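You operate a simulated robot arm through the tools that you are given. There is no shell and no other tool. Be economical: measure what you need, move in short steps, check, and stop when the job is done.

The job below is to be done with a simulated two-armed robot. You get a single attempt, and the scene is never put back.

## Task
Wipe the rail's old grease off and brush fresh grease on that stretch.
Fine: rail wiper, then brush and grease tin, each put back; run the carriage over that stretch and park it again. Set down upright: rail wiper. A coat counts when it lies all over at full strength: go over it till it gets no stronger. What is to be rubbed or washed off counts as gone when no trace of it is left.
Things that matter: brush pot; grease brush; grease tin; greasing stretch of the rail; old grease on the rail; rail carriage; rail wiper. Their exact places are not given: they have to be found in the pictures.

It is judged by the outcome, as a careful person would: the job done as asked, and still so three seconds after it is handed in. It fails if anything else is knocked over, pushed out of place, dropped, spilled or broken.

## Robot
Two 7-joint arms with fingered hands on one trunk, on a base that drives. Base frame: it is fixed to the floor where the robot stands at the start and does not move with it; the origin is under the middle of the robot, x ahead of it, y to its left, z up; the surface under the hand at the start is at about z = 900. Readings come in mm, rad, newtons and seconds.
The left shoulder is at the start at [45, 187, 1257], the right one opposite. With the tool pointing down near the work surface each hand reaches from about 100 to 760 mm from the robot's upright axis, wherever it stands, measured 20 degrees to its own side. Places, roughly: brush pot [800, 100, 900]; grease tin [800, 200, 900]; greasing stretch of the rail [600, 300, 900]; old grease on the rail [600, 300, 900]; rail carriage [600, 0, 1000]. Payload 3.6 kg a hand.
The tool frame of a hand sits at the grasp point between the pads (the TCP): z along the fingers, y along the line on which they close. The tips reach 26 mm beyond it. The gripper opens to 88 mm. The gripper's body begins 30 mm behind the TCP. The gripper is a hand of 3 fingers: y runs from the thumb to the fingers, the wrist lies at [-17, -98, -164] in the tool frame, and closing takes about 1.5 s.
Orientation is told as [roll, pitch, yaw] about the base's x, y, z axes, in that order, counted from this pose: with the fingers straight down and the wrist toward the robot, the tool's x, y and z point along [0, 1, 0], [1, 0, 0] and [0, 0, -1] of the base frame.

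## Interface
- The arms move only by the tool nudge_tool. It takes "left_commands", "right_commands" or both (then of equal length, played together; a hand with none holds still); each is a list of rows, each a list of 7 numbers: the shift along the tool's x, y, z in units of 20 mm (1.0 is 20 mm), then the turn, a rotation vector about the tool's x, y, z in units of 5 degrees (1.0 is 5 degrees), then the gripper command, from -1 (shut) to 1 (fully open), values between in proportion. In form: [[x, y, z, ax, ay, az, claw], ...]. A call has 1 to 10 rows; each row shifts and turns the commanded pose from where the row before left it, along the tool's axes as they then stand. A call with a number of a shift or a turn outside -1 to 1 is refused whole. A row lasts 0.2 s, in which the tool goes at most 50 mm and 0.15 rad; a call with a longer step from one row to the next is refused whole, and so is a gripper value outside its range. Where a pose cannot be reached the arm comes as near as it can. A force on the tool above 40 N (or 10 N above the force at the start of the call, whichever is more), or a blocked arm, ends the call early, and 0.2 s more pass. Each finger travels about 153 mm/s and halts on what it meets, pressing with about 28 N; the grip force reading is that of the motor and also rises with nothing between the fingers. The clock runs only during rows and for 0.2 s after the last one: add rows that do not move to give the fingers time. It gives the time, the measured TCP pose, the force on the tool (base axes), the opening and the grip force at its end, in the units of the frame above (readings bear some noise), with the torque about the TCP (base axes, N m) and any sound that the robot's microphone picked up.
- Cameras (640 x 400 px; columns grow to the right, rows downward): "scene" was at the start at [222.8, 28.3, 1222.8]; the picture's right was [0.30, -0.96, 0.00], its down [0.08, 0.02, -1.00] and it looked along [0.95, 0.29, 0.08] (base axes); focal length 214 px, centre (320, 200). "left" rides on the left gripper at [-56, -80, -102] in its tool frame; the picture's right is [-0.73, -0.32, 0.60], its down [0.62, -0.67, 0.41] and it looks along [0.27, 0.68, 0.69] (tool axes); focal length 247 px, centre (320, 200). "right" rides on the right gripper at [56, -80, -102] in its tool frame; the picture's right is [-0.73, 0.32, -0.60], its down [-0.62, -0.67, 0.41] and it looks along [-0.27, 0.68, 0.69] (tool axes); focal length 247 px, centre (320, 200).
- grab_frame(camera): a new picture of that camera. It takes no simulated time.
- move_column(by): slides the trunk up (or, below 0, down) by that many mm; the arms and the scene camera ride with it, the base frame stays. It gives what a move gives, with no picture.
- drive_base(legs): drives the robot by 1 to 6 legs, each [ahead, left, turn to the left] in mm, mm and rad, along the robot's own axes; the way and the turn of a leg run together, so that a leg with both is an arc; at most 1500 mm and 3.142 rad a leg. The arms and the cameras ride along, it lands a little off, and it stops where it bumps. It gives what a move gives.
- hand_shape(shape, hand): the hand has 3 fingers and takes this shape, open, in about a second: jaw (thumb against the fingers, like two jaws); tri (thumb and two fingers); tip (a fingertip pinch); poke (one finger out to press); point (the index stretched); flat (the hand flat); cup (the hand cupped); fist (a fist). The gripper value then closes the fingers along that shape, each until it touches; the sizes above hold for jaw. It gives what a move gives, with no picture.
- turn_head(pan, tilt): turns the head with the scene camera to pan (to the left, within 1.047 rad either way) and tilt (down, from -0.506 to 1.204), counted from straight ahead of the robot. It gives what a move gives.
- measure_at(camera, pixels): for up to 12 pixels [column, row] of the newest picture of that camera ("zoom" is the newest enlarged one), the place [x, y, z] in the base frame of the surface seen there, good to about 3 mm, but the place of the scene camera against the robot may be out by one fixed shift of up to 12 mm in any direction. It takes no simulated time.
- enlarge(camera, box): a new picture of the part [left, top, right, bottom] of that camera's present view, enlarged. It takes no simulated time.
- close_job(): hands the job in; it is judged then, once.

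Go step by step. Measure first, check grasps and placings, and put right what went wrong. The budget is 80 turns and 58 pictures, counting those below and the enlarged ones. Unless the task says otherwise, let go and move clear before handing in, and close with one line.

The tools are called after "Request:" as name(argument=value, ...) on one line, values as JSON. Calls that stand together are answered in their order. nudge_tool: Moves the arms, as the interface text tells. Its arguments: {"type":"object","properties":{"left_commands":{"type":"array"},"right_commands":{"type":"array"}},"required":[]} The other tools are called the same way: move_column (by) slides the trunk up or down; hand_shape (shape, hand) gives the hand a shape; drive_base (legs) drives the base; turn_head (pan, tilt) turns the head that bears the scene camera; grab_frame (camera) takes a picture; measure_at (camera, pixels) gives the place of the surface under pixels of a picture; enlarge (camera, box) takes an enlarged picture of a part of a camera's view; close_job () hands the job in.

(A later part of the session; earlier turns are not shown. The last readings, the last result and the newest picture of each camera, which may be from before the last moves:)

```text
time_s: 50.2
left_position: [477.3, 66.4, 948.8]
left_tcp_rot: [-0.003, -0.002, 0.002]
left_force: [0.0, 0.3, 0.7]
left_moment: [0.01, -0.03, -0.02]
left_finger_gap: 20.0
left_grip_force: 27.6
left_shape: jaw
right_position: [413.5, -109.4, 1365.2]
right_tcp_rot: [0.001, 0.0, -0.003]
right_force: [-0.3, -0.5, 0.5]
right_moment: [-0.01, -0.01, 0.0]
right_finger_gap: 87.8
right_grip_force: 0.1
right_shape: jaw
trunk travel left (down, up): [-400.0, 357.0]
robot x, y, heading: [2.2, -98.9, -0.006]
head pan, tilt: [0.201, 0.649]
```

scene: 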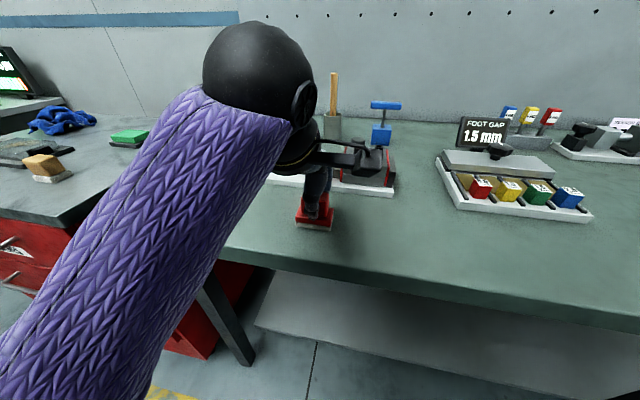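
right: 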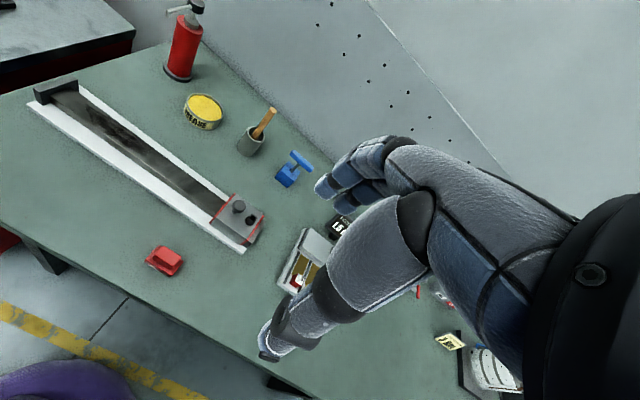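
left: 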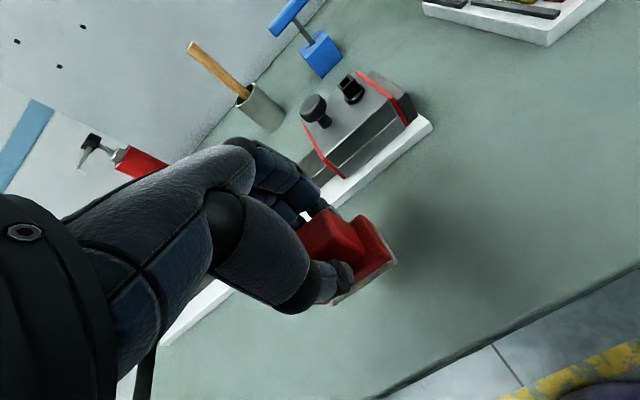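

The weight is coming off (force 0.7 N, was -0.9 N), so the sole is on the bench. I'll open and rise.

Request:
nudge_tool(left_commands=[[0, 0, 0, 0, 0, 0, -0.4], [0, 0, 0, 0, 0, 0, 0], [0, 0, 0, 0, 0, 0, 0.5], [0, 0, 0, 0, 0, 0, 1], [0, 0, -0.5, 0, 0, 0, 1], [0, 0, -0.9, 0, 0, 0, 1], [0, 0, -0.9, 0, 0, 0, 1], [0, 0, -0.9, 0, 0, 0, 1], [0, 0, -0.9, 0, 0, 0, 1], [0, 0, -0.9, 0, 0, 0, 1]])

Request:
grab_frame(camera="left")

```text
time_s: 52.4
left_position: [476.6, 66.4, 1049.8]
left_tcp_rot: [0.0, -0.001, 0.003]
left_force: [-0.4, -0.7, 0.3]
left_moment: [0.03, -0.03, 0.0]
left_finger_gap: 87.6
left_grip_force: 0.0
left_shape: jaw
right_position: [412.4, -110.4, 1365.2]
right_tcp_rot: [0.0, 0.001, -0.003]
right_force: [-0.7, -0.5, 0.5]
right_moment: [0.01, 0.0, 0.01]
right_finger_gap: 87.6
right_grip_force: 0.1
right_shape: jaw
trunk travel left (down, up): [-400.0, 357.0]
robot x, y, heading: [-0.3, -103.6, 0.0]
head pan, tilt: [0.201, 0.649]
```

```text
36 pictures are left
```

left: 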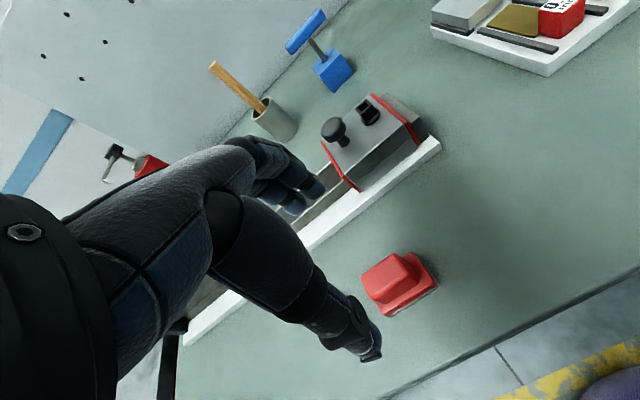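

The wiper is back upright at its place. Next is the brush, so I'll measure its handle, the pot and the tin.

Request:
enlarge(camera="left", box=[190, 40, 310, 150])

Request:
measure_at(camera="left", pixels=[[213, 66], [222, 75], [240, 90], [255, 103], [277, 120], [256, 120], [290, 112], [267, 99]])

Request:
enlarge(camera="right", box=[120, 60, 340, 200])

```text
3.64 times, centred on (250, 95) of left
```

zoom: 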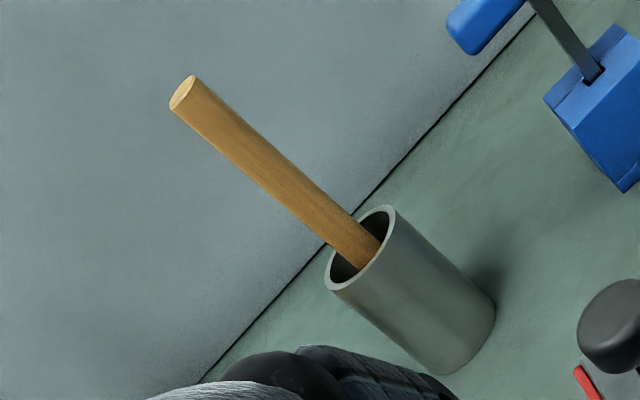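

```text
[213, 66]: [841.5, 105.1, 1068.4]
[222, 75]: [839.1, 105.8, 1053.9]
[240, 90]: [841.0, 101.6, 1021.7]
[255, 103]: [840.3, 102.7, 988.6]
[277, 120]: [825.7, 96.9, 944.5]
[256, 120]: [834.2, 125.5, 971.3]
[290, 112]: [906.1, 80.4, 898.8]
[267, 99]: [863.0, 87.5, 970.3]
```

```text
2.86 times, centred on (230, 130) of right
```

zoom: 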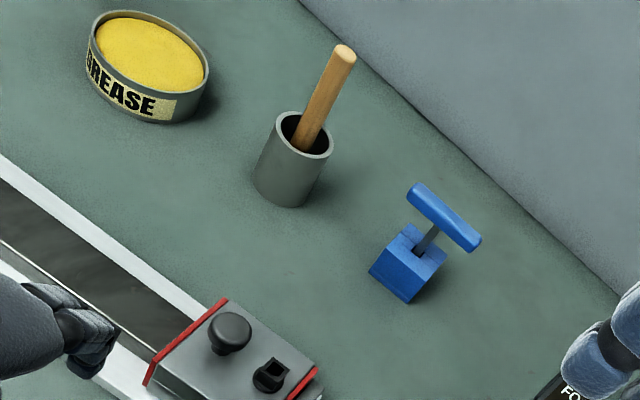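

The brush handle is vertical at about (842,104) up to z≈1070, with the pot rim at 972. I'll measure the tin, then drive a bit closer and to the left.

Request:
measure_at(camera="zoom", pixels=[[150, 50], [105, 45], [195, 65], [150, 22], [160, 85], [92, 35], [207, 80], [345, 52], [318, 100], [283, 135], [330, 150], [575, 230]])

Request:
nudge_tool(left_commands=[[0, 0, -0.9, 0, 0, 0, 1], [0, 0, -0.9, 0, 0, 0, 1], [0, 0, -0.9, 0, 0, 0, 1], [0, 0, -0.9, 0, 0, 0, 1], [0, 0, -0.9, 0, 0, 0, 1], [0, 0, -0.9, 0, 0, 0, 1]])

Request:
drive_base(legs=[[0, 100, 0], [80, 0, 0]])

```text
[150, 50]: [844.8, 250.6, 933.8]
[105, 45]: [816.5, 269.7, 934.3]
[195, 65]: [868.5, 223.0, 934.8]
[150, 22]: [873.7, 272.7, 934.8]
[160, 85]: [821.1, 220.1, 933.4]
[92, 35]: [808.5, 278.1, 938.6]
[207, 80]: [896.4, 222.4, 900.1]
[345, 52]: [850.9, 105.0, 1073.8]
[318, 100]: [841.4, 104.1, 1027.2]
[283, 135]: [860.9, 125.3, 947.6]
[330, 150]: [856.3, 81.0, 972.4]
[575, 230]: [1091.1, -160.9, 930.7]
```

```text
time_s: 53.8
left_position: [502.7, 81.9, 1128.7]
left_tcp_rot: [0.031, -0.007, 0.027]
left_force: [1.4, 0.1, -0.5]
left_moment: [-0.01, 0.04, -0.05]
left_finger_gap: 87.6
left_grip_force: 0.1
left_shape: jaw
left hand out of reach, approached as far as the arm can: row 4, 5, 6
right_position: [411.6, -110.2, 1365.0]
right_tcp_rot: [0.0, 0.0, -0.003]
right_force: [-0.1, -1.0, 0.2]
right_moment: [0.03, -0.01, 0.0]
right_finger_gap: 87.9
right_grip_force: 0.1
right_shape: jaw
trunk travel left (down, up): [-400.0, 357.0]
robot x, y, heading: [0.6, -102.4, -0.005]
head pan, tilt: [0.201, 0.649]
```

```text
time_s: 55.6
left_position: [584.1, 181.0, 1132.1]
left_tcp_rot: [0.026, -0.012, 0.023]
left_force: [-0.5, 0.4, -0.3]
left_moment: [0.01, 0.03, 0.02]
left_finger_gap: 87.8
left_grip_force: 0.1
left_shape: jaw
right_position: [493.1, -8.4, 1364.0]
right_tcp_rot: [-0.001, 0.002, -0.004]
right_force: [0.2, -1.0, -0.2]
right_moment: [-0.03, 0.03, 0.02]
right_finger_gap: 87.6
right_grip_force: 0.2
right_shape: jaw
trunk travel left (down, up): [-400.0, 357.0]
robot x, y, heading: [76.9, -1.3, -0.003]
head pan, tilt: [0.201, 0.649]
```

The base moved 80 mm forward freely. I'll go another 70 mm.

Request:
drive_base(legs=[[70, 0, 0]])

Request:
grab_frame(camera="scene")

```text
time_s: 56.7
left_position: [655.5, 182.4, 1132.2]
left_tcp_rot: [0.03, -0.013, 0.027]
left_force: [-0.3, -0.3, -0.7]
left_moment: [-0.01, 0.0, 0.02]
left_finger_gap: 87.7
left_grip_force: 0.1
left_shape: jaw
right_position: [563.3, -8.1, 1362.1]
right_tcp_rot: [-0.001, 0.003, 0.0]
right_force: [0.9, -1.1, -0.6]
right_moment: [-0.01, 0.04, 0.0]
right_finger_gap: 87.5
right_grip_force: 0.1
right_shape: jaw
trunk travel left (down, up): [-400.0, 357.0]
robot x, y, heading: [149.2, 0.2, -0.0]
head pan, tilt: [0.201, 0.649]
```

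```text
33 pictures are left
```

scene: 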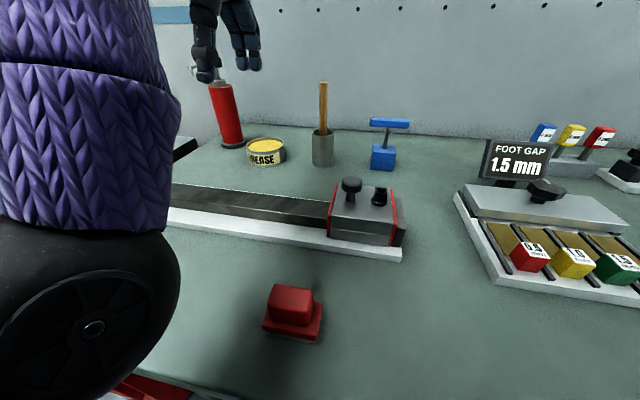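

Now I'll straighten the hand and move above the brush handle.

Request:
nudge_tool(left_commands=[[-0.39, 0.9, 0, 0.15, -0.34, 0.31, 1], [-0.39, 0.9, 0, 0, 0, 0, 1], [-0.39, 0.9, 0, 0, 0, 0, 1], [-0.39, 0.9, 0, 0, 0, 0, 1], [-0.39, 0.9, 0, 0, 0, 0, 1], [-0.39, 0.9, 0, 0, 0, 0, 1], [-0.39, 0.9, 0, 0, 0, 0, 1], [-0.39, 0.9, 0, 0, 0, 0, 1], [-0.39, 0.9, 0, 0, 0, 0, 1], [0, 0, 0, 0, 0, 0, 1]])

Request:
grab_frame(camera="left")

Request:
grab_frame(camera="right")

```text
time_s: 58.9
left_position: [814.4, 113.5, 1133.8]
left_tcp_rot: [-0.002, -0.001, 0.001]
left_force: [0.4, -0.7, -0.5]
left_moment: [-0.01, 0.04, -0.01]
left_finger_gap: 87.8
left_grip_force: 0.1
left_shape: jaw
right_position: [561.9, -7.3, 1364.4]
right_tcp_rot: [0.0, 0.0, 0.0]
right_force: [0.3, 0.0, -0.3]
right_moment: [-0.01, 0.01, -0.01]
right_finger_gap: 87.7
right_grip_force: 0.0
right_shape: jaw
trunk travel left (down, up): [-400.0, 357.0]
robot x, y, heading: [150.6, 0.3, -0.004]
head pan, tilt: [0.201, 0.649]
```

```text
32 pictures are left
```

left: 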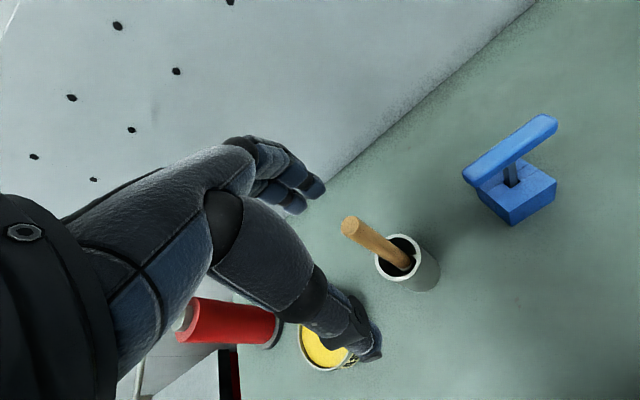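

```text
31 pictures are left
```

right: 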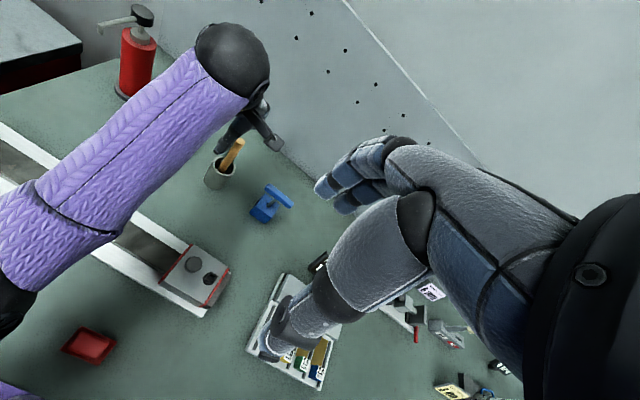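

The handle top is at (350,226) in the left view, so I'll measure it up close.

Request:
measure_at(camera="left", pixels=[[350, 226], [360, 222], [362, 238], [380, 246], [400, 262], [392, 240], [432, 262], [400, 280]])

```text
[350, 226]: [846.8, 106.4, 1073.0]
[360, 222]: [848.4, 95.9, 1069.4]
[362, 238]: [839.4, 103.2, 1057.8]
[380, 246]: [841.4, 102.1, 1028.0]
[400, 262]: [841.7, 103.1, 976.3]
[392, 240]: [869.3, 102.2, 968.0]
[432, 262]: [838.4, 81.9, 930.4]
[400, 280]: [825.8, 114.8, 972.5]
```

The handle axis is at about (847,103) with its top at 1073. I'll align and descend to z≈1050.

Request:
nudge_tool(left_commands=[[-0.25, 0.81, 0, 0, 0, 0, 1], [-0.25, 0.81, 0, 0, 0, 0, 1], [0, 0, 0.8, 0, 0, 0, 1], [0, 0, 0.8, 0, 0, 0, 1], [0, 0, 0.8, 0, 0, 0, 1], [0, 0, 0.8, 0, 0, 0, 1], [0, 0, 0.6, 0, 0, 0, 1], [0, 0, 0.3, 0, 0, 0, 1], [0, 0, 0, 0, 0, 0, 1]])

Request:
grab_frame(camera="left")

```text
time_s: 60.9
left_position: [847.8, 103.7, 1050.7]
left_tcp_rot: [-0.001, -0.003, 0.002]
left_force: [-0.2, 0.2, -0.4]
left_moment: [0.01, 0.0, 0.03]
left_finger_gap: 87.6
left_grip_force: 0.0
left_shape: jaw
right_position: [562.8, -8.3, 1364.6]
right_tcp_rot: [0.0, 0.001, 0.001]
right_force: [0.7, -0.5, -0.4]
right_moment: [-0.01, 0.03, -0.02]
right_finger_gap: 87.5
right_grip_force: 0.1
right_shape: jaw
trunk travel left (down, up): [-400.0, 357.0]
robot x, y, heading: [152.2, -0.5, 0.003]
head pan, tilt: [0.201, 0.649]
```

```text
30 pictures are left
```

left: 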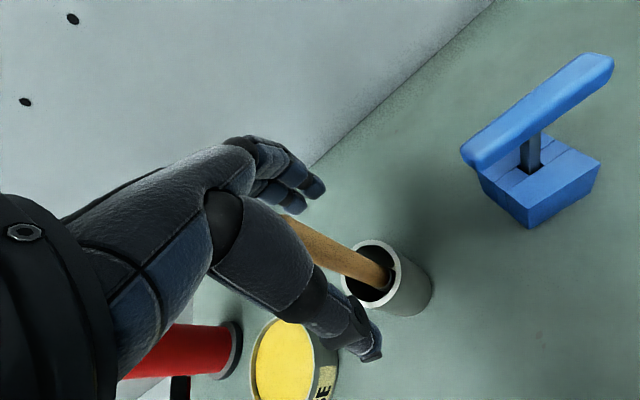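

The handle is between thumb and fingers. I'll close and lift by the handle.

Request:
nudge_tool(left_commands=[[0, 0, 0, 0, 0, 0, 0.4], [0, 0, 0, 0, 0, 0, 0], [0, 0, 0, 0, 0, 0, -0.5], [0, 0, 0, 0, 0, 0, -1], [0, 0, 0, 0, 0, 0, -1], [0, 0, 0, 0, 0, 0, -1], [0, 0, 0, 0, 0, 0, -1], [0, 0, 0, 0, 0, 0, -1], [0, 0, 0, 0, 0, 0, -1], [0, 0, 0, 0, 0, 0, -1]])

Request:
nudge_tool(left_commands=[[0, 0, -0.7, 0, 0, 0, -1], [0, 0, -0.8, 0, 0, 0, -1], [0, 0, -0.9, 0, 0, 0, -1], [0, 0, -0.9, 0, 0, 0, -1], [0, 0, -0.9, 0, 0, 0, -1], [0, 0, -0.9, 0, 0, 0, -1], [0, 0, 0, 0, 0, 0, -1]])

Request:
grab_frame(camera="scene")

Request:
grab_frame(camera="left")

```text
time_s: 63.1
left_position: [849.2, 105.0, 1051.1]
left_tcp_rot: [-0.002, -0.002, 0.001]
left_force: [0.2, -0.5, 0.4]
left_moment: [-0.01, 0.0, 0.0]
left_finger_gap: 5.4
left_grip_force: 27.8
left_shape: jaw
right_position: [562.1, -8.4, 1364.9]
right_tcp_rot: [0.0, 0.001, 0.0]
right_force: [-1.0, 0.0, -0.1]
right_moment: [0.0, 0.01, 0.01]
right_finger_gap: 87.7
right_grip_force: 0.1
right_shape: jaw
trunk travel left (down, up): [-400.0, 357.0]
robot x, y, heading: [149.9, 2.0, -0.003]
head pan, tilt: [0.201, 0.649]
```

```text
time_s: 64.7
left_position: [848.4, 104.1, 1153.9]
left_tcp_rot: [-0.002, -0.002, 0.003]
left_force: [-0.4, 0.1, -0.3]
left_moment: [0.02, -0.02, -0.03]
left_finger_gap: 5.0
left_grip_force: 28.3
left_shape: jaw
right_position: [562.3, -8.6, 1364.1]
right_tcp_rot: [0.001, -0.001, -0.001]
right_force: [0.1, -0.7, 0.3]
right_moment: [-0.01, -0.01, -0.03]
right_finger_gap: 87.6
right_grip_force: 0.0
right_shape: jaw
trunk travel left (down, up): [-400.0, 357.0]
robot x, y, heading: [151.6, 2.6, -0.003]
head pan, tilt: [0.201, 0.649]
```

```text
29 pictures are left
```

scene: 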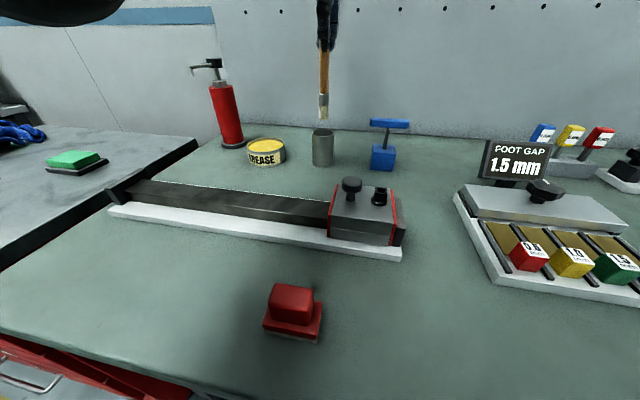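

```text
28 pictures are left
```

left: 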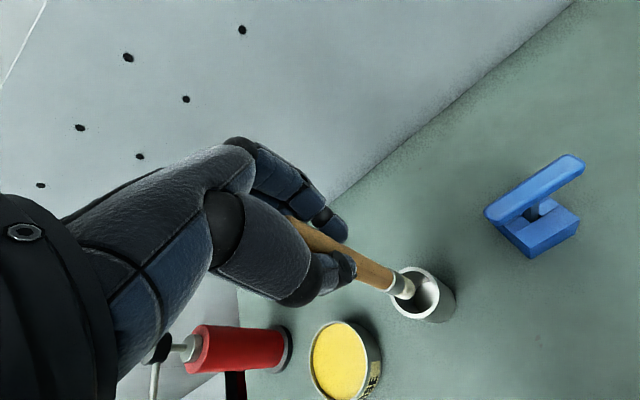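

The brush is held upright with its bristle tip at (323,117) in the scene. I'll enlarge to measure tip height and width.

Request:
enlarge(camera="scene", box=[270, 0, 380, 175])

Request:
measure_at(camera="scene", pixels=[[323, 60], [323, 85], [323, 97], [323, 108], [323, 115], [320, 112], [327, 112], [323, 118], [322, 128], [322, 133]])

```text
2.29 times, centred on (325, 88) of scene
```

zoom: 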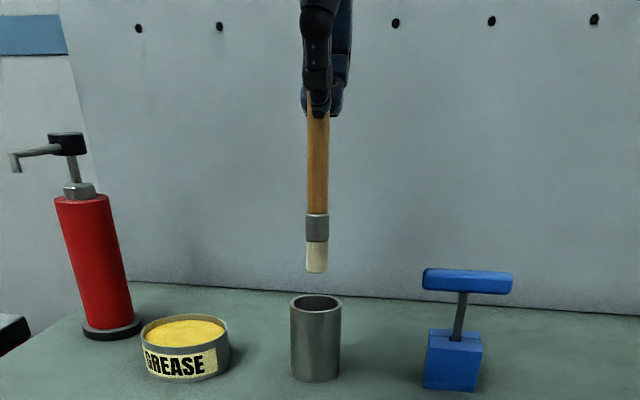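

```text
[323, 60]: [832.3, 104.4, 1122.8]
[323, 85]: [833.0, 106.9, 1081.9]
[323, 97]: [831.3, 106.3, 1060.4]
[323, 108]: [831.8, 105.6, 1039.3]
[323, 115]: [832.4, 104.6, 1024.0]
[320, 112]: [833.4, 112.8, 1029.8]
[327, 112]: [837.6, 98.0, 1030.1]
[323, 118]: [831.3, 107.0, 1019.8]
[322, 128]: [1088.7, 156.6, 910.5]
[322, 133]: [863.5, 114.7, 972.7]
```

The tip is about 136 mm below the TCP, and the bristles are about 17 mm wide. The pump bottle stands near the tin, so I'll measure it for clearance.

Request:
measure_at(camera="scene", pixels=[[225, 115], [243, 140], [240, 110], [212, 64], [194, 71], [219, 66], [265, 145], [250, 147], [284, 148], [265, 157]])

Request:
measure_at(camera="left", pixels=[[340, 360], [318, 350], [363, 355], [235, 350], [280, 345], [165, 348], [340, 330]])

```text
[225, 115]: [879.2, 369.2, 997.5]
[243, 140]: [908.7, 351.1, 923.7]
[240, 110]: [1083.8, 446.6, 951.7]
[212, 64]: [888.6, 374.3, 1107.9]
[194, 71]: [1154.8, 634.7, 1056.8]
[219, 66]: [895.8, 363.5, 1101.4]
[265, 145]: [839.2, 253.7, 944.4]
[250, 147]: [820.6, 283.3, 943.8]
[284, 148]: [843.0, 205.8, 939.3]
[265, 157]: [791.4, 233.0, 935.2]
```

```text
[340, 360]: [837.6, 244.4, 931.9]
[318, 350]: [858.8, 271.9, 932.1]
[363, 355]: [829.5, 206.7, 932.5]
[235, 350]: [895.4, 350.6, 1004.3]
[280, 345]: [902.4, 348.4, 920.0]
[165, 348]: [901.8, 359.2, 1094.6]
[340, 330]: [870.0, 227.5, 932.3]
```

The pump bottle is 100 mm away from the dip spot at (843,242). I'll move over the tin and dip.

Request:
nudge_tool(left_commands=[[0.99, -0.03, 0, 0, 0, 0, -1], [0.99, -0.03, 0, 0, 0, 0, -1], [0.99, -0.03, 0, 0, 0, 0, -1], [0.99, -0.03, 0, 0, 0, 0, -1], [0.99, -0.03, 0, 0, 0, 0, -1], [0.99, -0.03, 0, 0, 0, 0, -1], [0.99, -0.03, 0.5, 0, 0, 0, -1], [0, 0, 0.9, 0, 0, 0, -1], [0, 0, 0.9, 0, 0, 0, -1], [0, 0, 0, 0, 0, 0, -1]])

Request:
enlarge(camera="scene", box=[180, 40, 340, 180])

```text
time_s: 66.9
left_position: [843.8, 242.0, 1107.7]
left_tcp_rot: [-0.002, -0.002, 0.003]
left_force: [-0.4, 0.5, -1.1]
left_moment: [0.0, 0.03, 0.01]
left_finger_gap: 5.2
left_grip_force: 27.8
left_shape: jaw
right_position: [561.7, -8.5, 1362.9]
right_tcp_rot: [-0.001, -0.001, 0.001]
right_force: [0.3, 0.4, -0.5]
right_moment: [-0.03, 0.05, -0.01]
right_finger_gap: 87.7
right_grip_force: 0.0
right_shape: jaw
trunk travel left (down, up): [-400.0, 357.0]
robot x, y, heading: [147.3, 0.2, 0.0]
head pan, tilt: [0.201, 0.649]
```

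```text
2.86 times, centred on (260, 110) of scene
```

zoom: 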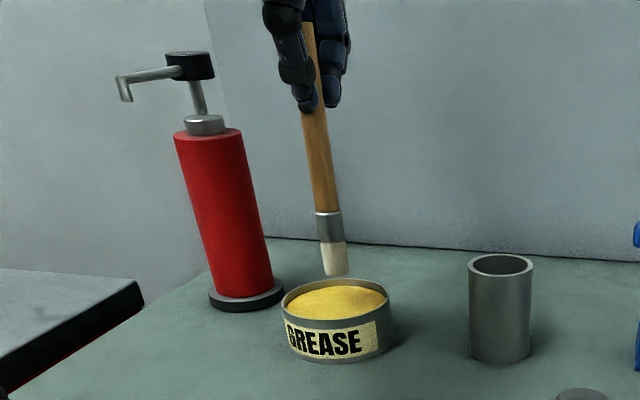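

The bristles are over the grease. I'll lower about 46 mm, dip, and lift.

Request:
nudge_tool(left_commands=[[0, 0, 0.8, 0, 0, 0, -1], [0, 0, 0.7, 0, 0, 0, -1], [0, 0, 0.4, 0, 0, 0, -1], [0, 0, 0.2, 0, 0, 0, -1], [0, 0, 0.2, 0, 0, 0, -1], [0, 0, 0, 0, 0, 0, -1]])

Request:
enlarge(camera="scene", box=[180, 40, 340, 180])

```text
time_s: 68.3
left_position: [843.1, 242.6, 1056.9]
left_tcp_rot: [0.001, 0.009, 0.0]
left_force: [0.4, -0.3, 0.3]
left_moment: [0.01, 0.0, 0.03]
left_finger_gap: 4.9
left_grip_force: 28.4
left_shape: jaw
right_position: [563.5, -8.3, 1363.4]
right_tcp_rot: [-0.002, 0.002, 0.0]
right_force: [-0.2, 0.0, 0.2]
right_moment: [0.04, -0.02, 0.02]
right_finger_gap: 88.0
right_grip_force: 0.0
right_shape: jaw
trunk travel left (down, up): [-400.0, 357.0]
robot x, y, heading: [150.0, -5.1, 0.001]
head pan, tilt: [0.201, 0.649]
```

```text
2.86 times, centred on (260, 110) of scene
```

zoom: 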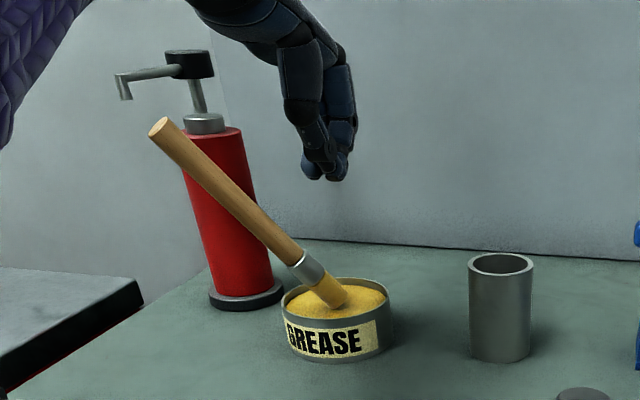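

The brush slipped out sideways when it touched the grease and now leans in the tin. I'll measure its handle so I can grip it again.

Request:
measure_at(camera="zoom", pixels=[[160, 130], [180, 150], [210, 182], [240, 212], [270, 240], [290, 256], [310, 272], [330, 295], [345, 175], [312, 170]])

Request:
nudge_tool(left_commands=[[0, 0, -0.8, 0, 0, 0, 0], [0, 0, -0.9, 0, 0, 0, 1], [0, 0, -0.9, 0, 0, 0, 1], [0, 0, -0.9, 0, 0, 0, 1], [0, 0, -0.9, 0, 0, 0, 1], [0, 0, -0.9, 0, 0, 0, 1], [0, 0, 0, 0, 0, 0, 1]])

Request:
grab_frame(camera="left")

Request:
grab_frame(camera="right")

```text
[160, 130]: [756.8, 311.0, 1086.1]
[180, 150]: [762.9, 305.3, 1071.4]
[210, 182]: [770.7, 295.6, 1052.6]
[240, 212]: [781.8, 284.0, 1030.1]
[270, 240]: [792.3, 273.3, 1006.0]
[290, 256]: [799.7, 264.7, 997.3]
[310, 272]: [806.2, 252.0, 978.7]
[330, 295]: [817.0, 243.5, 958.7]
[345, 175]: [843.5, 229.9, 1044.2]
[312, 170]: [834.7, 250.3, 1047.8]
```

```text
time_s: 69.9
left_position: [843.9, 242.6, 1166.6]
left_tcp_rot: [-0.001, -0.003, 0.001]
left_force: [0.1, 0.0, 0.3]
left_moment: [-0.01, -0.01, -0.01]
left_finger_gap: 87.7
left_grip_force: 0.0
left_shape: jaw
right_position: [562.8, -8.1, 1365.3]
right_tcp_rot: [0.0, 0.001, 0.001]
right_force: [-0.2, -0.9, -0.1]
right_moment: [0.04, 0.01, 0.03]
right_finger_gap: 87.8
right_grip_force: 0.1
right_shape: jaw
trunk travel left (down, up): [-400.0, 357.0]
robot x, y, heading: [147.9, -1.6, -0.001]
head pan, tilt: [0.201, 0.649]
```

```text
24 pictures are left
```

left: 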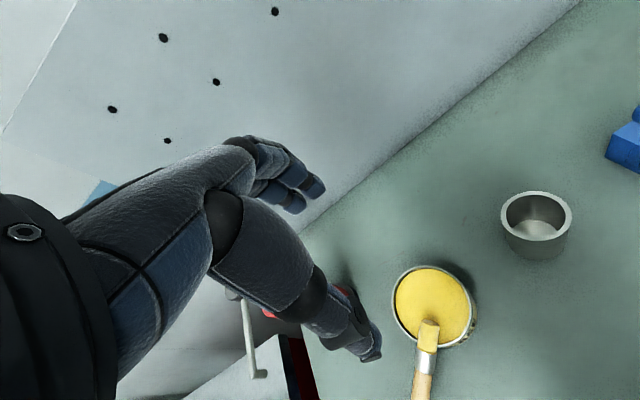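

```text
23 pictures are left
```

right: 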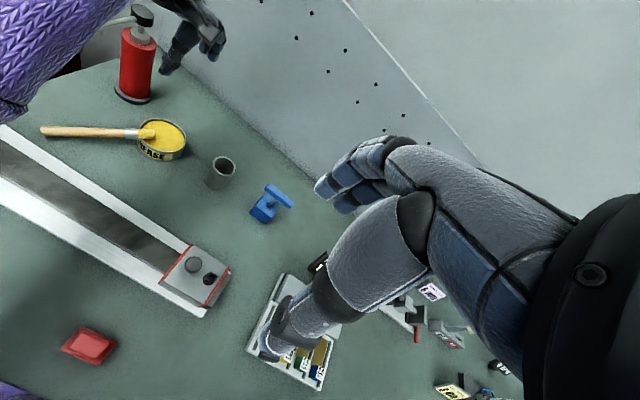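

The bristles are yellow with grease and the brush rests on the tin rim. I'll enlarge and measure the handle's present lie.

Request:
enlarge(camera="right", box=[20, 80, 240, 220])

Request:
measure_at(camera="right", pixels=[[43, 130], [60, 131], [80, 132], [100, 133], [118, 134], [128, 134], [135, 134], [150, 134]])

Request:
grab_frame(camera="scene")

```text
2.86 times, centred on (130, 150) of right
```

zoom: 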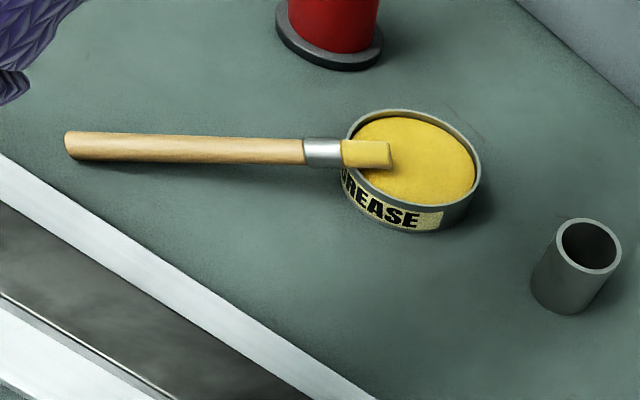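

```text
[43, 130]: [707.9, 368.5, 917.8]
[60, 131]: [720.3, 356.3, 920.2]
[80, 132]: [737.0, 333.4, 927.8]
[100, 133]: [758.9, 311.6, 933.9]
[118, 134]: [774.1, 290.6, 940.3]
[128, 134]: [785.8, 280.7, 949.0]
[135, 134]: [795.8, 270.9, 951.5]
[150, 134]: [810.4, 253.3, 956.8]
```

```text
21 pictures are left
```

scene: 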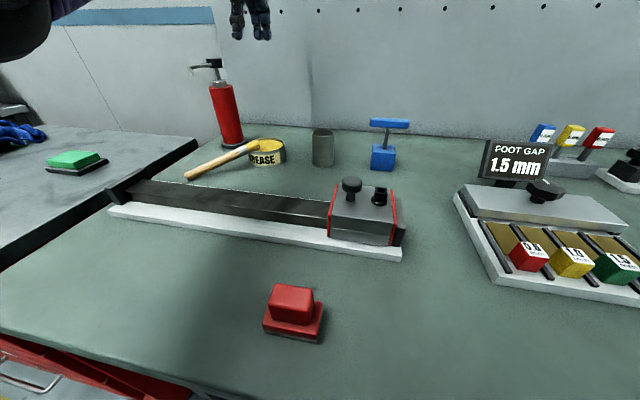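

The brush lies with its handle end on the bench near (708,368) and its loaded bristles on the tin rim near (812,253,957), and nothing is spilled. The right hand can grip it crosswise and turn the bristles down naturally, so I'll check room for the base on the left and clear the left hand.

Request:
measure_at(camera="scene", pixels=[[10, 250], [60, 225], [30, 350], [10, 375], [80, 365], [120, 385], [100, 200], [20, 330]])

Request:
nudge_tool(left_commands=[[0.3, -0.9, -0.2, 0, 0, 0, 1], [0.3, -0.9, -0.2, 0, 0, 0, 1], [0.3, -0.9, -0.2, 0, 0, 0, 1], [0.3, -0.9, -0.2, 0, 0, 0, 1], [0.3, -0.9, -0.2, 0, 0, 0, 1], [0.3, -0.9, -0.2, 0, 0, 0, 1], [0.3, -0.9, -0.2, 0, 0, 0, 1], [0.3, -0.9, -0.2, 0, 0, 0, 1], [0.3, -0.9, -0.2, 0, 0, 0, 1], [0.3, -0.9, -0.2, 0, 0, 0, 1]])

```text
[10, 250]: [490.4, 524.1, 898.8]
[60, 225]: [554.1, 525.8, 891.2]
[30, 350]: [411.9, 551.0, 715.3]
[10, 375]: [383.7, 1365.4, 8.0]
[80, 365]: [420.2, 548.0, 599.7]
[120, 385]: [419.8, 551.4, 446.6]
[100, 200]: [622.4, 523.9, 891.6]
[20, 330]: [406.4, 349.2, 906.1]
```

```text
time_s: 72.1
left_position: [663.5, 303.3, 1206.6]
left_tcp_rot: [-0.003, -0.001, 0.0]
left_force: [1.0, 1.4, 0.0]
left_moment: [0.0, 0.0, 0.0]
left_finger_gap: 87.8
left_grip_force: 0.0
left_shape: jaw
right_position: [561.4, -8.7, 1364.9]
right_tcp_rot: [-0.001, -0.001, -0.001]
right_force: [0.1, 0.1, -0.1]
right_moment: [0.0, -0.01, -0.01]
right_finger_gap: 87.8
right_grip_force: 0.0
right_shape: jaw
trunk travel left (down, up): [-400.0, 357.0]
robot x, y, heading: [149.0, 1.7, 0.005]
head pan, tilt: [0.201, 0.649]
```

The left bench front is flush at x≈410, so sideways driving is free. I'll drive 250 mm left so that the right hand faces the brush.

Request:
drive_base(legs=[[0, 250, 0]])

Request:
nudge_tool(right_commands=[[0.2, 0.9, 0.7, 0, 0, -0.83, 1], [0.2, 0.9, 0.7, 0, 0, -0.83, 1], [0.2, 0.9, 0.7, 0, 0, -0.83, 1], [0.2, 0.9, 0.7, 0, 0, -0.83, 1], [0.2, 0.9, 0.7, 0, 0, -0.83, 1], [0.2, 0.9, 0.7, 0, 0, -0.83, 1], [0.2, 0.6, 0.7, 0, 0, -0.83, 1], [0.2, 0.4, 0.7, 0, 0, -0.83, 1], [0.0, 0.2, 0.7, 0, 0, -0.83, 1], [0.0, 0, 0.7, 0, 0, -0.83, 1]])

```text
time_s: 73.9
left_position: [664.4, 555.7, 1207.0]
left_tcp_rot: [-0.003, -0.003, 0.002]
left_force: [-0.2, 0.3, -0.5]
left_moment: [-0.03, 0.0, 0.04]
left_finger_gap: 87.8
left_grip_force: 0.0
left_shape: jaw
right_position: [563.5, 245.0, 1365.0]
right_tcp_rot: [-0.002, 0.0, 0.0]
right_force: [0.4, 1.1, 0.9]
right_moment: [-0.04, -0.04, 0.0]
right_finger_gap: 87.6
right_grip_force: 0.0
right_shape: jaw
trunk travel left (down, up): [-400.0, 357.0]
robot x, y, heading: [148.0, 251.5, 0.003]
head pan, tilt: [0.201, 0.649]
```

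```text
time_s: 76.1
left_position: [665.2, 553.5, 1207.0]
left_tcp_rot: [-0.001, 0.0, 0.001]
left_force: [-0.8, 0.8, 0.4]
left_moment: [0.01, -0.02, 0.01]
left_finger_gap: 87.9
left_grip_force: 0.1
left_shape: jaw
right_position: [682.2, 304.8, 1223.7]
right_tcp_rot: [0.0, 0.001, 0.726]
right_force: [-0.1, 0.3, 0.0]
right_moment: [0.02, 0.01, -0.01]
right_finger_gap: 87.4
right_grip_force: 0.2
right_shape: jaw
trunk travel left (down, up): [-400.0, 357.0]
robot x, y, heading: [146.8, 250.2, 0.002]
head pan, tilt: [0.201, 0.649]
```

The right hand is yawed 41.6°. I'll move it above the brush near the ferrule and view it.

Request:
nudge_tool(right_commands=[[-0.43, 0.37, 0.9, 0, 0, 0, 1], [-0.43, 0.37, 0.9, 0, 0, 0, 1], [-0.43, 0.37, 0.9, 0, 0, 0, 1], [-0.43, 0.37, 0.9, 0, 0, 0, 1], [-0.43, 0.37, 0.9, 0, 0, 0, 1], [-0.43, 0.37, 0.9, 0, 0, 0, 1], [-0.43, 0.37, 0.9, 0, 0, 0, 1], [-0.43, 0.37, 0.9, 0, 0, 0, 1], [0, 0, 0, 0, 0, 0, 1]])

Request:
grab_frame(camera="right")

```text
time_s: 78.1
left_position: [663.8, 554.1, 1207.8]
left_tcp_rot: [-0.002, -0.003, 0.003]
left_force: [-0.5, 0.0, -0.1]
left_moment: [0.02, 0.01, 0.0]
left_finger_gap: 87.6
left_grip_force: 0.2
left_shape: jaw
right_position: [770.4, 292.9, 1079.9]
right_tcp_rot: [0.001, -0.001, 0.724]
right_force: [-0.6, -0.5, 0.2]
right_moment: [-0.02, 0.01, -0.01]
right_finger_gap: 87.4
right_grip_force: 0.1
right_shape: jaw
trunk travel left (down, up): [-400.0, 357.0]
robot x, y, heading: [149.5, 247.1, 0.001]
head pan, tilt: [0.201, 0.649]
```

```text
20 pictures are left
```

right: 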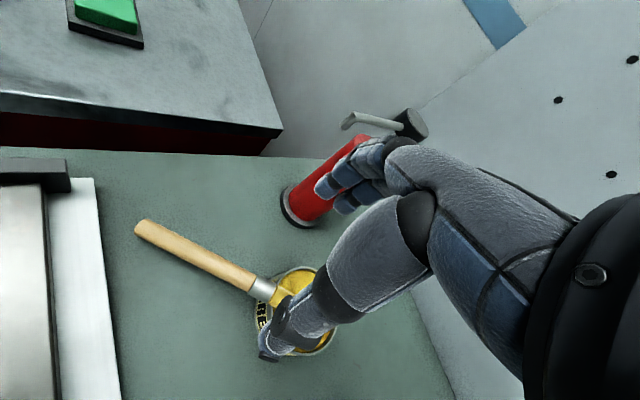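

I'll measure the handle from here.

Request:
measure_at(camera="right", pixels=[[140, 229], [170, 243], [200, 259], [225, 272], [245, 281], [262, 289], [280, 296], [268, 320]])

```text
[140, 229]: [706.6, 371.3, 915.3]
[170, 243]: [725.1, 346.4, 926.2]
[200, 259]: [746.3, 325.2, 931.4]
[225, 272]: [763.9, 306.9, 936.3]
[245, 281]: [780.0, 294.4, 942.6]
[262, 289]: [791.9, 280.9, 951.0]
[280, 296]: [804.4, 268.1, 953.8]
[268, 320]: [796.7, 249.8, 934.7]
```

The handle passes (768,303) with centre z≈931. I'll align there and go down to z≈937.

Request:
nudge_tool(right_commands=[[0.39, 0.25, 0.5, 0, 0, -0.2, 1], [0, 0, 0.9, 0, 0, 0, 1], [0, 0, 0.9, 0, 0, 0, 1], [0, 0, 0.9, 0, 0, 0, 1], [0, 0, 0.9, 0, 0, 0, 1], [0, 0, 0.9, 0, 0, 0, 1], [0, 0, 0.9, 0, 0, 0, 1], [0, 0, 0.9, 0, 0, 0, 1], [0, 0, 0.4, 0, 0, 0, 1], [0, 0, 0, 0, 0, 0, 1]])

Request:
grab_frame(camera="right")

```text
time_s: 80.3
left_position: [664.8, 554.1, 1206.8]
left_tcp_rot: [-0.001, -0.002, 0.002]
left_force: [0.8, 1.0, 0.2]
left_moment: [0.01, 0.01, -0.01]
left_finger_gap: 87.6
left_grip_force: 0.1
left_shape: jaw
right_position: [769.8, 301.5, 936.3]
right_tcp_rot: [0.0, 0.0, 0.742]
right_force: [0.4, -0.5, 0.0]
right_moment: [0.0, 0.01, -0.01]
right_finger_gap: 87.7
right_grip_force: 0.0
right_shape: jaw
trunk travel left (down, up): [-400.0, 357.0]
robot x, y, heading: [147.4, 251.3, 0.002]
head pan, tilt: [0.201, 0.649]
```

```text
19 pictures are left
```

right: 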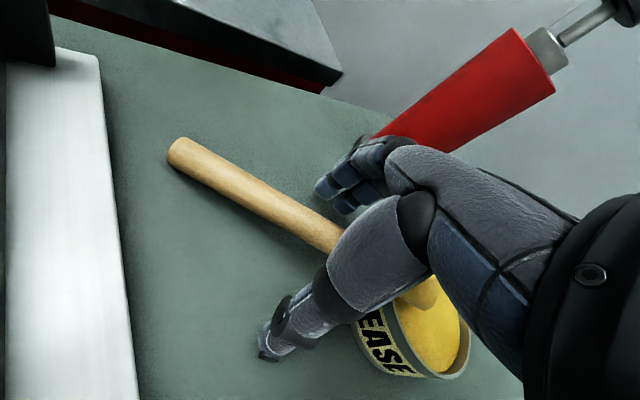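

The handle lies between the fingers. I'll close and lift.

Request:
nudge_tool(right_commands=[[0, 0, 0, 0, 0, 0, 0.4], [0, 0, 0, 0, 0, 0, 0], [0, 0, 0, 0, 0, 0, -0.5], [0, 0, 0, 0, 0, 0, -1], [0, 0, 0, 0, 0, 0, -1], [0, 0, 0, 0, 0, 0, -1], [0, 0, 0, 0, 0, 0, -1], [0, 0, 0, 0, 0, 0, -1], [0, 0, 0, 0, 0, 0, -1], [0, 0, 0, 0, 0, 0, -1]])

Request:
nudge_tool(right_commands=[[0, 0, -0.5, 0, 0, 0, -1], [0, 0, -0.9, 0, 0, 0, -1], [0, 0, -0.9, 0, 0, 0, -1], [0, 0, -0.9, 0, 0, 0, -1], [0, 0, -0.9, 0, 0, 0, -1], [0, 0, -0.9, 0, 0, 0, -1], [0, 0, -0.9, 0, 0, 0, -1], [0, 0, -0.9, 0, 0, 0, -1], [0, 0, 0, 0, 0, 0, -1]])

Request:
grab_frame(camera="right")

```text
time_s: 82.5
left_position: [663.9, 554.7, 1205.6]
left_tcp_rot: [-0.002, 0.0, 0.001]
left_force: [0.2, -0.3, -0.4]
left_moment: [0.03, -0.02, -0.02]
left_finger_gap: 87.8
left_grip_force: 0.0
left_shape: jaw
right_position: [769.1, 302.2, 936.8]
right_tcp_rot: [0.0, 0.0, 0.741]
right_force: [0.1, -0.6, -0.2]
right_moment: [0.03, 0.0, 0.0]
right_finger_gap: 1.6
right_grip_force: 28.0
right_shape: jaw
trunk travel left (down, up): [-400.0, 357.0]
robot x, y, heading: [150.5, 252.8, -0.002]
head pan, tilt: [0.201, 0.649]
```

```text
time_s: 84.5
left_position: [665.4, 554.7, 1206.6]
left_tcp_rot: [-0.001, -0.001, 0.003]
left_force: [-0.3, 0.2, -1.3]
left_moment: [-0.01, 0.02, -0.05]
left_finger_gap: 87.8
left_grip_force: 0.0
left_shape: jaw
right_position: [769.5, 301.6, 1073.2]
right_tcp_rot: [-0.001, -0.001, 0.74]
right_force: [0.3, -0.2, -1.4]
right_moment: [0.02, -0.01, 0.02]
right_finger_gap: 1.2
right_grip_force: 28.3
right_shape: jaw
trunk travel left (down, up): [-400.0, 357.0]
robot x, y, heading: [147.6, 249.8, -0.001]
head pan, tilt: [0.201, 0.649]
```

```text
18 pictures are left
```

right: 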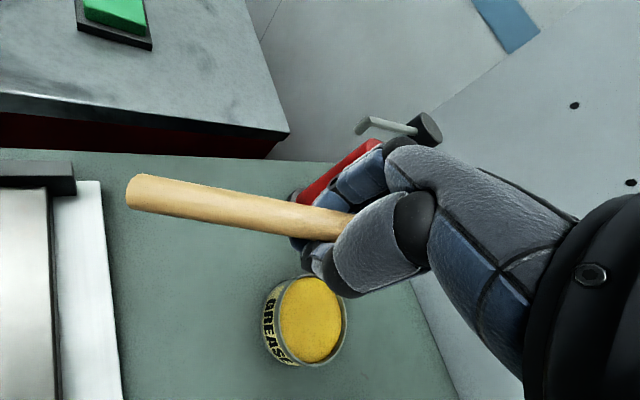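

The brush is held. I'll undo the yaw while rising, then move over the rail while tilting the bristles down.

Request:
nudge_tool(right_commands=[[0, 0, -0.3, 0, 0, 0.85, -1], [0, 0, -0.3, 0, 0, 0.85, -1], [0, 0, -0.3, 0, 0, 0.85, -1], [0, 0, -0.3, 0, 0, 0.85, -1], [0, 0, -0.3, 0, 0, 0.85, -1], [0, 0, -0.3, 0, 0, 0.85, -1], [0, 0, -0.3, 0, 0, 0.85, -1], [0, 0, -0.3, 0, 0, 0.85, -1], [0, 0, -0.3, 0, 0, 0.85, -1], [0, 0, -0.3, 0, 0, 0.85, -1]])

Request:
nudge_tool(right_commands=[[0, -0.65, 0, 0, 1, 0, -1], [0, -0.65, 0, 0, 1, 0, -1], [0, -0.65, 0, 0, 1, 0, -1], [0, -0.65, 0, 0, 1, 0, -1], [0, -0.65, 0, 0, 1, 0, -1], [0, -0.65, 0, 0, 1, 0, -1], [0, -0.65, 0, 0, 1, 0, -1], [0, -0.65, 0, 0, 1, 0, -1], [0, -0.65, 0, 0, 1, 0, -1], [0, -0.65, 0, 0, 1, 0, -1]])

Request:
grab_frame(camera="scene")

```text
time_s: 86.7
left_position: [664.8, 555.8, 1207.0]
left_tcp_rot: [-0.002, -0.003, 0.002]
left_force: [0.1, 0.0, 0.1]
left_moment: [0.02, 0.01, 0.0]
left_finger_gap: 87.8
left_grip_force: 0.0
left_shape: jaw
right_position: [769.5, 302.4, 1132.9]
right_tcp_rot: [0.002, 0.0, -0.003]
right_force: [0.0, 0.2, -1.1]
right_moment: [-0.02, 0.04, 0.01]
right_finger_gap: 1.2
right_grip_force: 28.4
right_shape: jaw
trunk travel left (down, up): [-400.0, 357.0]
robot x, y, heading: [149.7, 253.6, 0.003]
head pan, tilt: [0.201, 0.649]
```

```text
time_s: 88.7
left_position: [663.8, 555.3, 1207.0]
left_tcp_rot: [-0.002, -0.003, 0.003]
left_force: [0.8, 0.1, 0.1]
left_moment: [0.02, -0.04, 0.02]
left_finger_gap: 87.6
left_grip_force: 0.0
left_shape: jaw
right_position: [681.6, 284.4, 1207.2]
right_tcp_rot: [0.731, -0.17, -0.029]
right_force: [-0.2, -0.4, -0.5]
right_moment: [-0.01, -0.02, 0.0]
right_finger_gap: 1.4
right_grip_force: 28.0
right_shape: jaw
trunk travel left (down, up): [-400.0, 357.0]
robot x, y, heading: [150.6, 252.8, -0.003]
head pan, tilt: [0.201, 0.649]
stopped in row 9 (right hand): the arm was blocked; the commanded pose is now the measured one
```

```text
17 pictures are left
```

scene: 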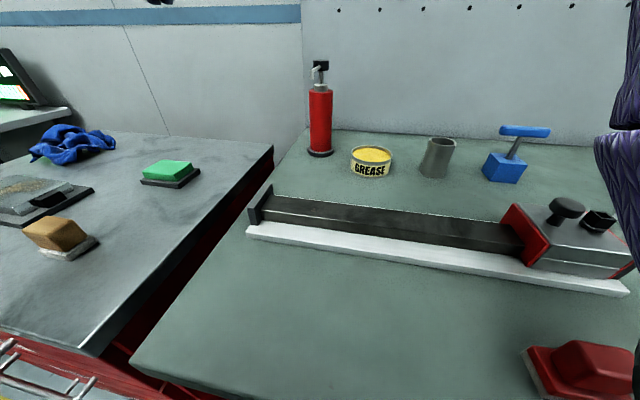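

The arm got blocked at 42° of tilt because the hand is too close in front of the right shoulder. I'll drive back right so it reaches leftward, and tuck the left hand out of the way.

Request:
nudge_tool(left_commands=[[0.6, -0.6, -0.3, 0, 0, 0, 1], [0.6, -0.6, -0.3, 0, 0, 0, 1], [0.6, -0.6, -0.3, 0, 0, 0, 1], [0.6, -0.6, -0.3, 0, 0, 0, 1], [0.6, -0.6, -0.3, 0, 0, 0, 1], [0.6, -0.6, -0.3, 0, 0, 0, 1], [0.6, -0.6, -0.3, 0, 0, 0, 1], [0.6, -0.6, -0.3, 0, 0, 0, 1], [0.6, -0.6, -0.3, 0, 0, 0, 1], [0.6, -0.6, -0.3, 0, 0, 0, 1]])

Request:
drive_base(legs=[[0, -250, 0]])

Request:
nudge_tool(right_commands=[[0.5, 0, 0.5, 0, 0, 0, -1], [0.5, 0, 0.5, 0, 0, 0, -1], [0.5, 0, 0.5, 0, 0, 0, -1], [0.5, 0, 0.5, 0, 0, 0, -1], [0.5, 0, 0.5, 0, 0, 0, -1], [0.5, 0, 0.5, 0, 0, 0, -1], [0.5, 0, 0.5, 0, 0, 0, -1], [0.5, 0, 0.5, 0, 0, 0, -1]])

Request:
grab_frame(camera="scene")

```text
time_s: 90.9
left_position: [542.9, 675.0, 1267.9]
left_tcp_rot: [-0.001, -0.001, 0.0]
left_force: [-0.9, 0.4, 0.4]
left_moment: [-0.02, 0.02, 0.02]
left_finger_gap: 87.6
left_grip_force: 0.0
left_shape: jaw
right_position: [680.4, 284.7, 1206.5]
right_tcp_rot: [0.733, -0.169, -0.03]
right_force: [0.2, -0.3, -0.2]
right_moment: [0.01, 0.04, -0.03]
right_finger_gap: 1.2
right_grip_force: 27.9
right_shape: jaw
trunk travel left (down, up): [-400.0, 357.0]
robot x, y, heading: [154.6, 252.3, 0.002]
head pan, tilt: [0.201, 0.649]
```

```text
time_s: 92.7
left_position: [542.6, 426.6, 1267.4]
left_tcp_rot: [0.001, -0.002, 0.003]
left_force: [0.1, -0.1, 0.1]
left_moment: [0.0, 0.02, -0.01]
left_finger_gap: 87.5
left_grip_force: 0.0
left_shape: jaw
right_position: [681.4, 36.5, 1205.6]
right_tcp_rot: [0.731, -0.168, -0.029]
right_force: [0.2, -0.6, -0.4]
right_moment: [0.02, -0.01, 0.01]
right_finger_gap: 1.0
right_grip_force: 28.2
right_shape: jaw
trunk travel left (down, up): [-400.0, 357.0]
robot x, y, heading: [148.6, 5.3, 0.001]
head pan, tilt: [0.201, 0.649]
```

```text
time_s: 94.5
left_position: [544.5, 426.7, 1266.8]
left_tcp_rot: [-0.003, -0.002, 0.001]
left_force: [-0.3, -0.1, 0.2]
left_moment: [-0.01, 0.0, 0.01]
left_finger_gap: 87.9
left_grip_force: 0.0
left_shape: jaw
right_position: [684.8, 151.8, 1201.0]
right_tcp_rot: [0.732, -0.167, -0.026]
right_force: [-0.4, 0.4, 0.5]
right_moment: [-0.04, -0.03, 0.0]
right_finger_gap: 1.3
right_grip_force: 28.3
right_shape: jaw
trunk travel left (down, up): [-400.0, 357.0]
robot x, y, heading: [151.8, 5.3, -0.0]
head pan, tilt: [0.201, 0.649]
```

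```text
16 pictures are left
```

scene: 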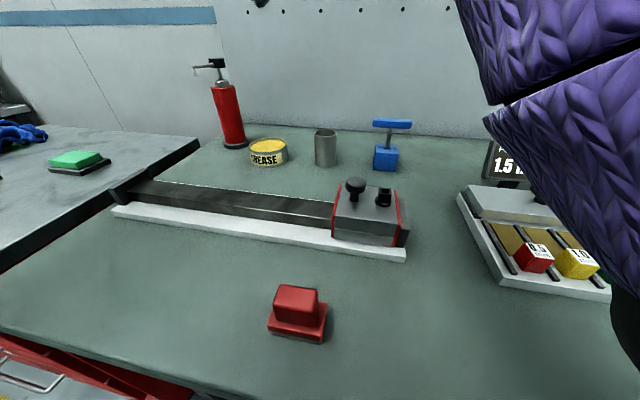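

Now I'll correct the pitch and turn further in this freer posture.

Request:
nudge_tool(right_commands=[[0, 0, 0.4, 0.47, 0, 0.43, -1], [0, 0, 0.4, 0.47, 0, 0.43, -1], [0, 0, 0.4, 0.48, 0, 0.42, -1], [0, 0, 0.4, 0, 1, 0, -1], [0, 0, 0.4, 0, 1, 0, -1], [0, 0, 0.4, 0, 1, 0, -1], [0, 0, 0.4, 0, 1, 0, -1], [0, 0, 0.4, 0, 1, 0, -1], [0, 0, 0.4, 0, 0.5, 0, -1], [0, 0, 0, 0, 0, 0, -1]])

Request:
turn_head(pan=0.2, tilt=0.4)

Request:
grab_frame(camera="scene")

```text
time_s: 96.9
left_position: [543.8, 427.0, 1267.5]
left_tcp_rot: [-0.001, -0.002, 0.002]
left_force: [0.2, 0.6, 0.0]
left_moment: [-0.01, 0.03, -0.01]
left_finger_gap: 87.4
left_grip_force: 0.1
left_shape: jaw
right_position: [711.2, 185.0, 1181.4]
right_tcp_rot: [1.198, -0.068, -0.061]
right_force: [-0.4, 0.4, -0.5]
right_moment: [-0.01, -0.02, 0.03]
right_finger_gap: 1.1
right_grip_force: 28.2
right_shape: jaw
trunk travel left (down, up): [-400.0, 357.0]
robot x, y, heading: [152.3, 6.0, 0.001]
head pan, tilt: [0.201, 0.649]
stopped in row 10 (right hand): the arm was blocked; the commanded pose is now the measured one
```

```text
time_s: 97.7
left_position: [542.6, 427.6, 1267.7]
left_tcp_rot: [-0.002, -0.001, 0.004]
left_force: [-0.2, -0.5, -0.2]
left_moment: [0.01, 0.0, -0.02]
left_finger_gap: 87.6
left_grip_force: 0.0
left_shape: jaw
right_position: [710.4, 185.9, 1180.5]
right_tcp_rot: [1.199, -0.068, -0.061]
right_force: [0.9, 0.0, -0.1]
right_moment: [-0.03, 0.01, 0.04]
right_finger_gap: 1.0
right_grip_force: 28.0
right_shape: jaw
trunk travel left (down, up): [-400.0, 357.0]
robot x, y, heading: [148.5, 8.0, 0.001]
head pan, tilt: [0.201, 0.4]
```

```text
15 pictures are left
```

scene: 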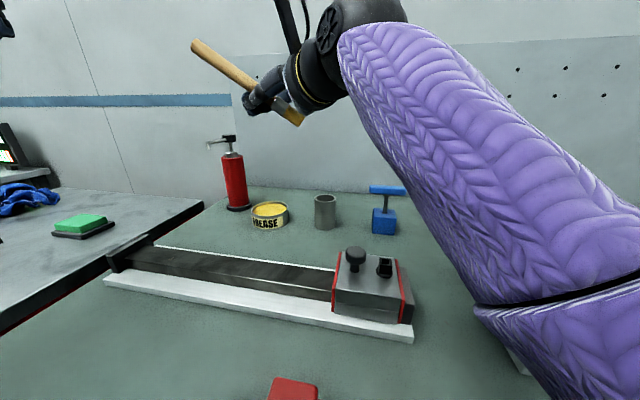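

The bristles now point down and to the right at (297,120). I'll measure the brush relative to the TCP.

Request:
enlarge(camera="scene", box=[180, 20, 340, 140])

Request:
measure_at(camera="scene", pixels=[[196, 46], [215, 60], [235, 76], [284, 107], [290, 113], [296, 118], [300, 121]])

```text
3.33 times, centred on (260, 80) of scene
```

zoom: 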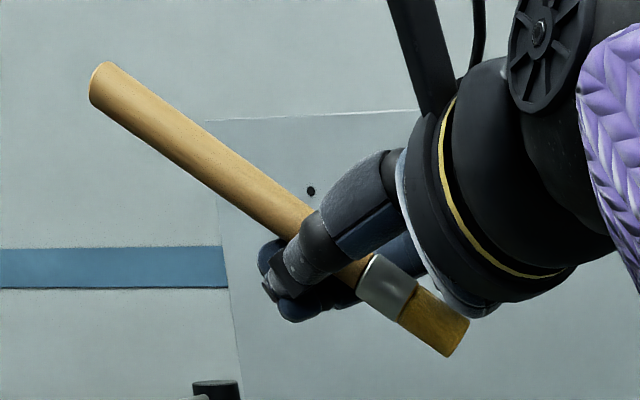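

```text
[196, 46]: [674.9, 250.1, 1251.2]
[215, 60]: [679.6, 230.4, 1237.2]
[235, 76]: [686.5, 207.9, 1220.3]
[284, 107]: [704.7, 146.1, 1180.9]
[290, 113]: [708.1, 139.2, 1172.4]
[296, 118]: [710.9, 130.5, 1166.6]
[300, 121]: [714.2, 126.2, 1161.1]
```

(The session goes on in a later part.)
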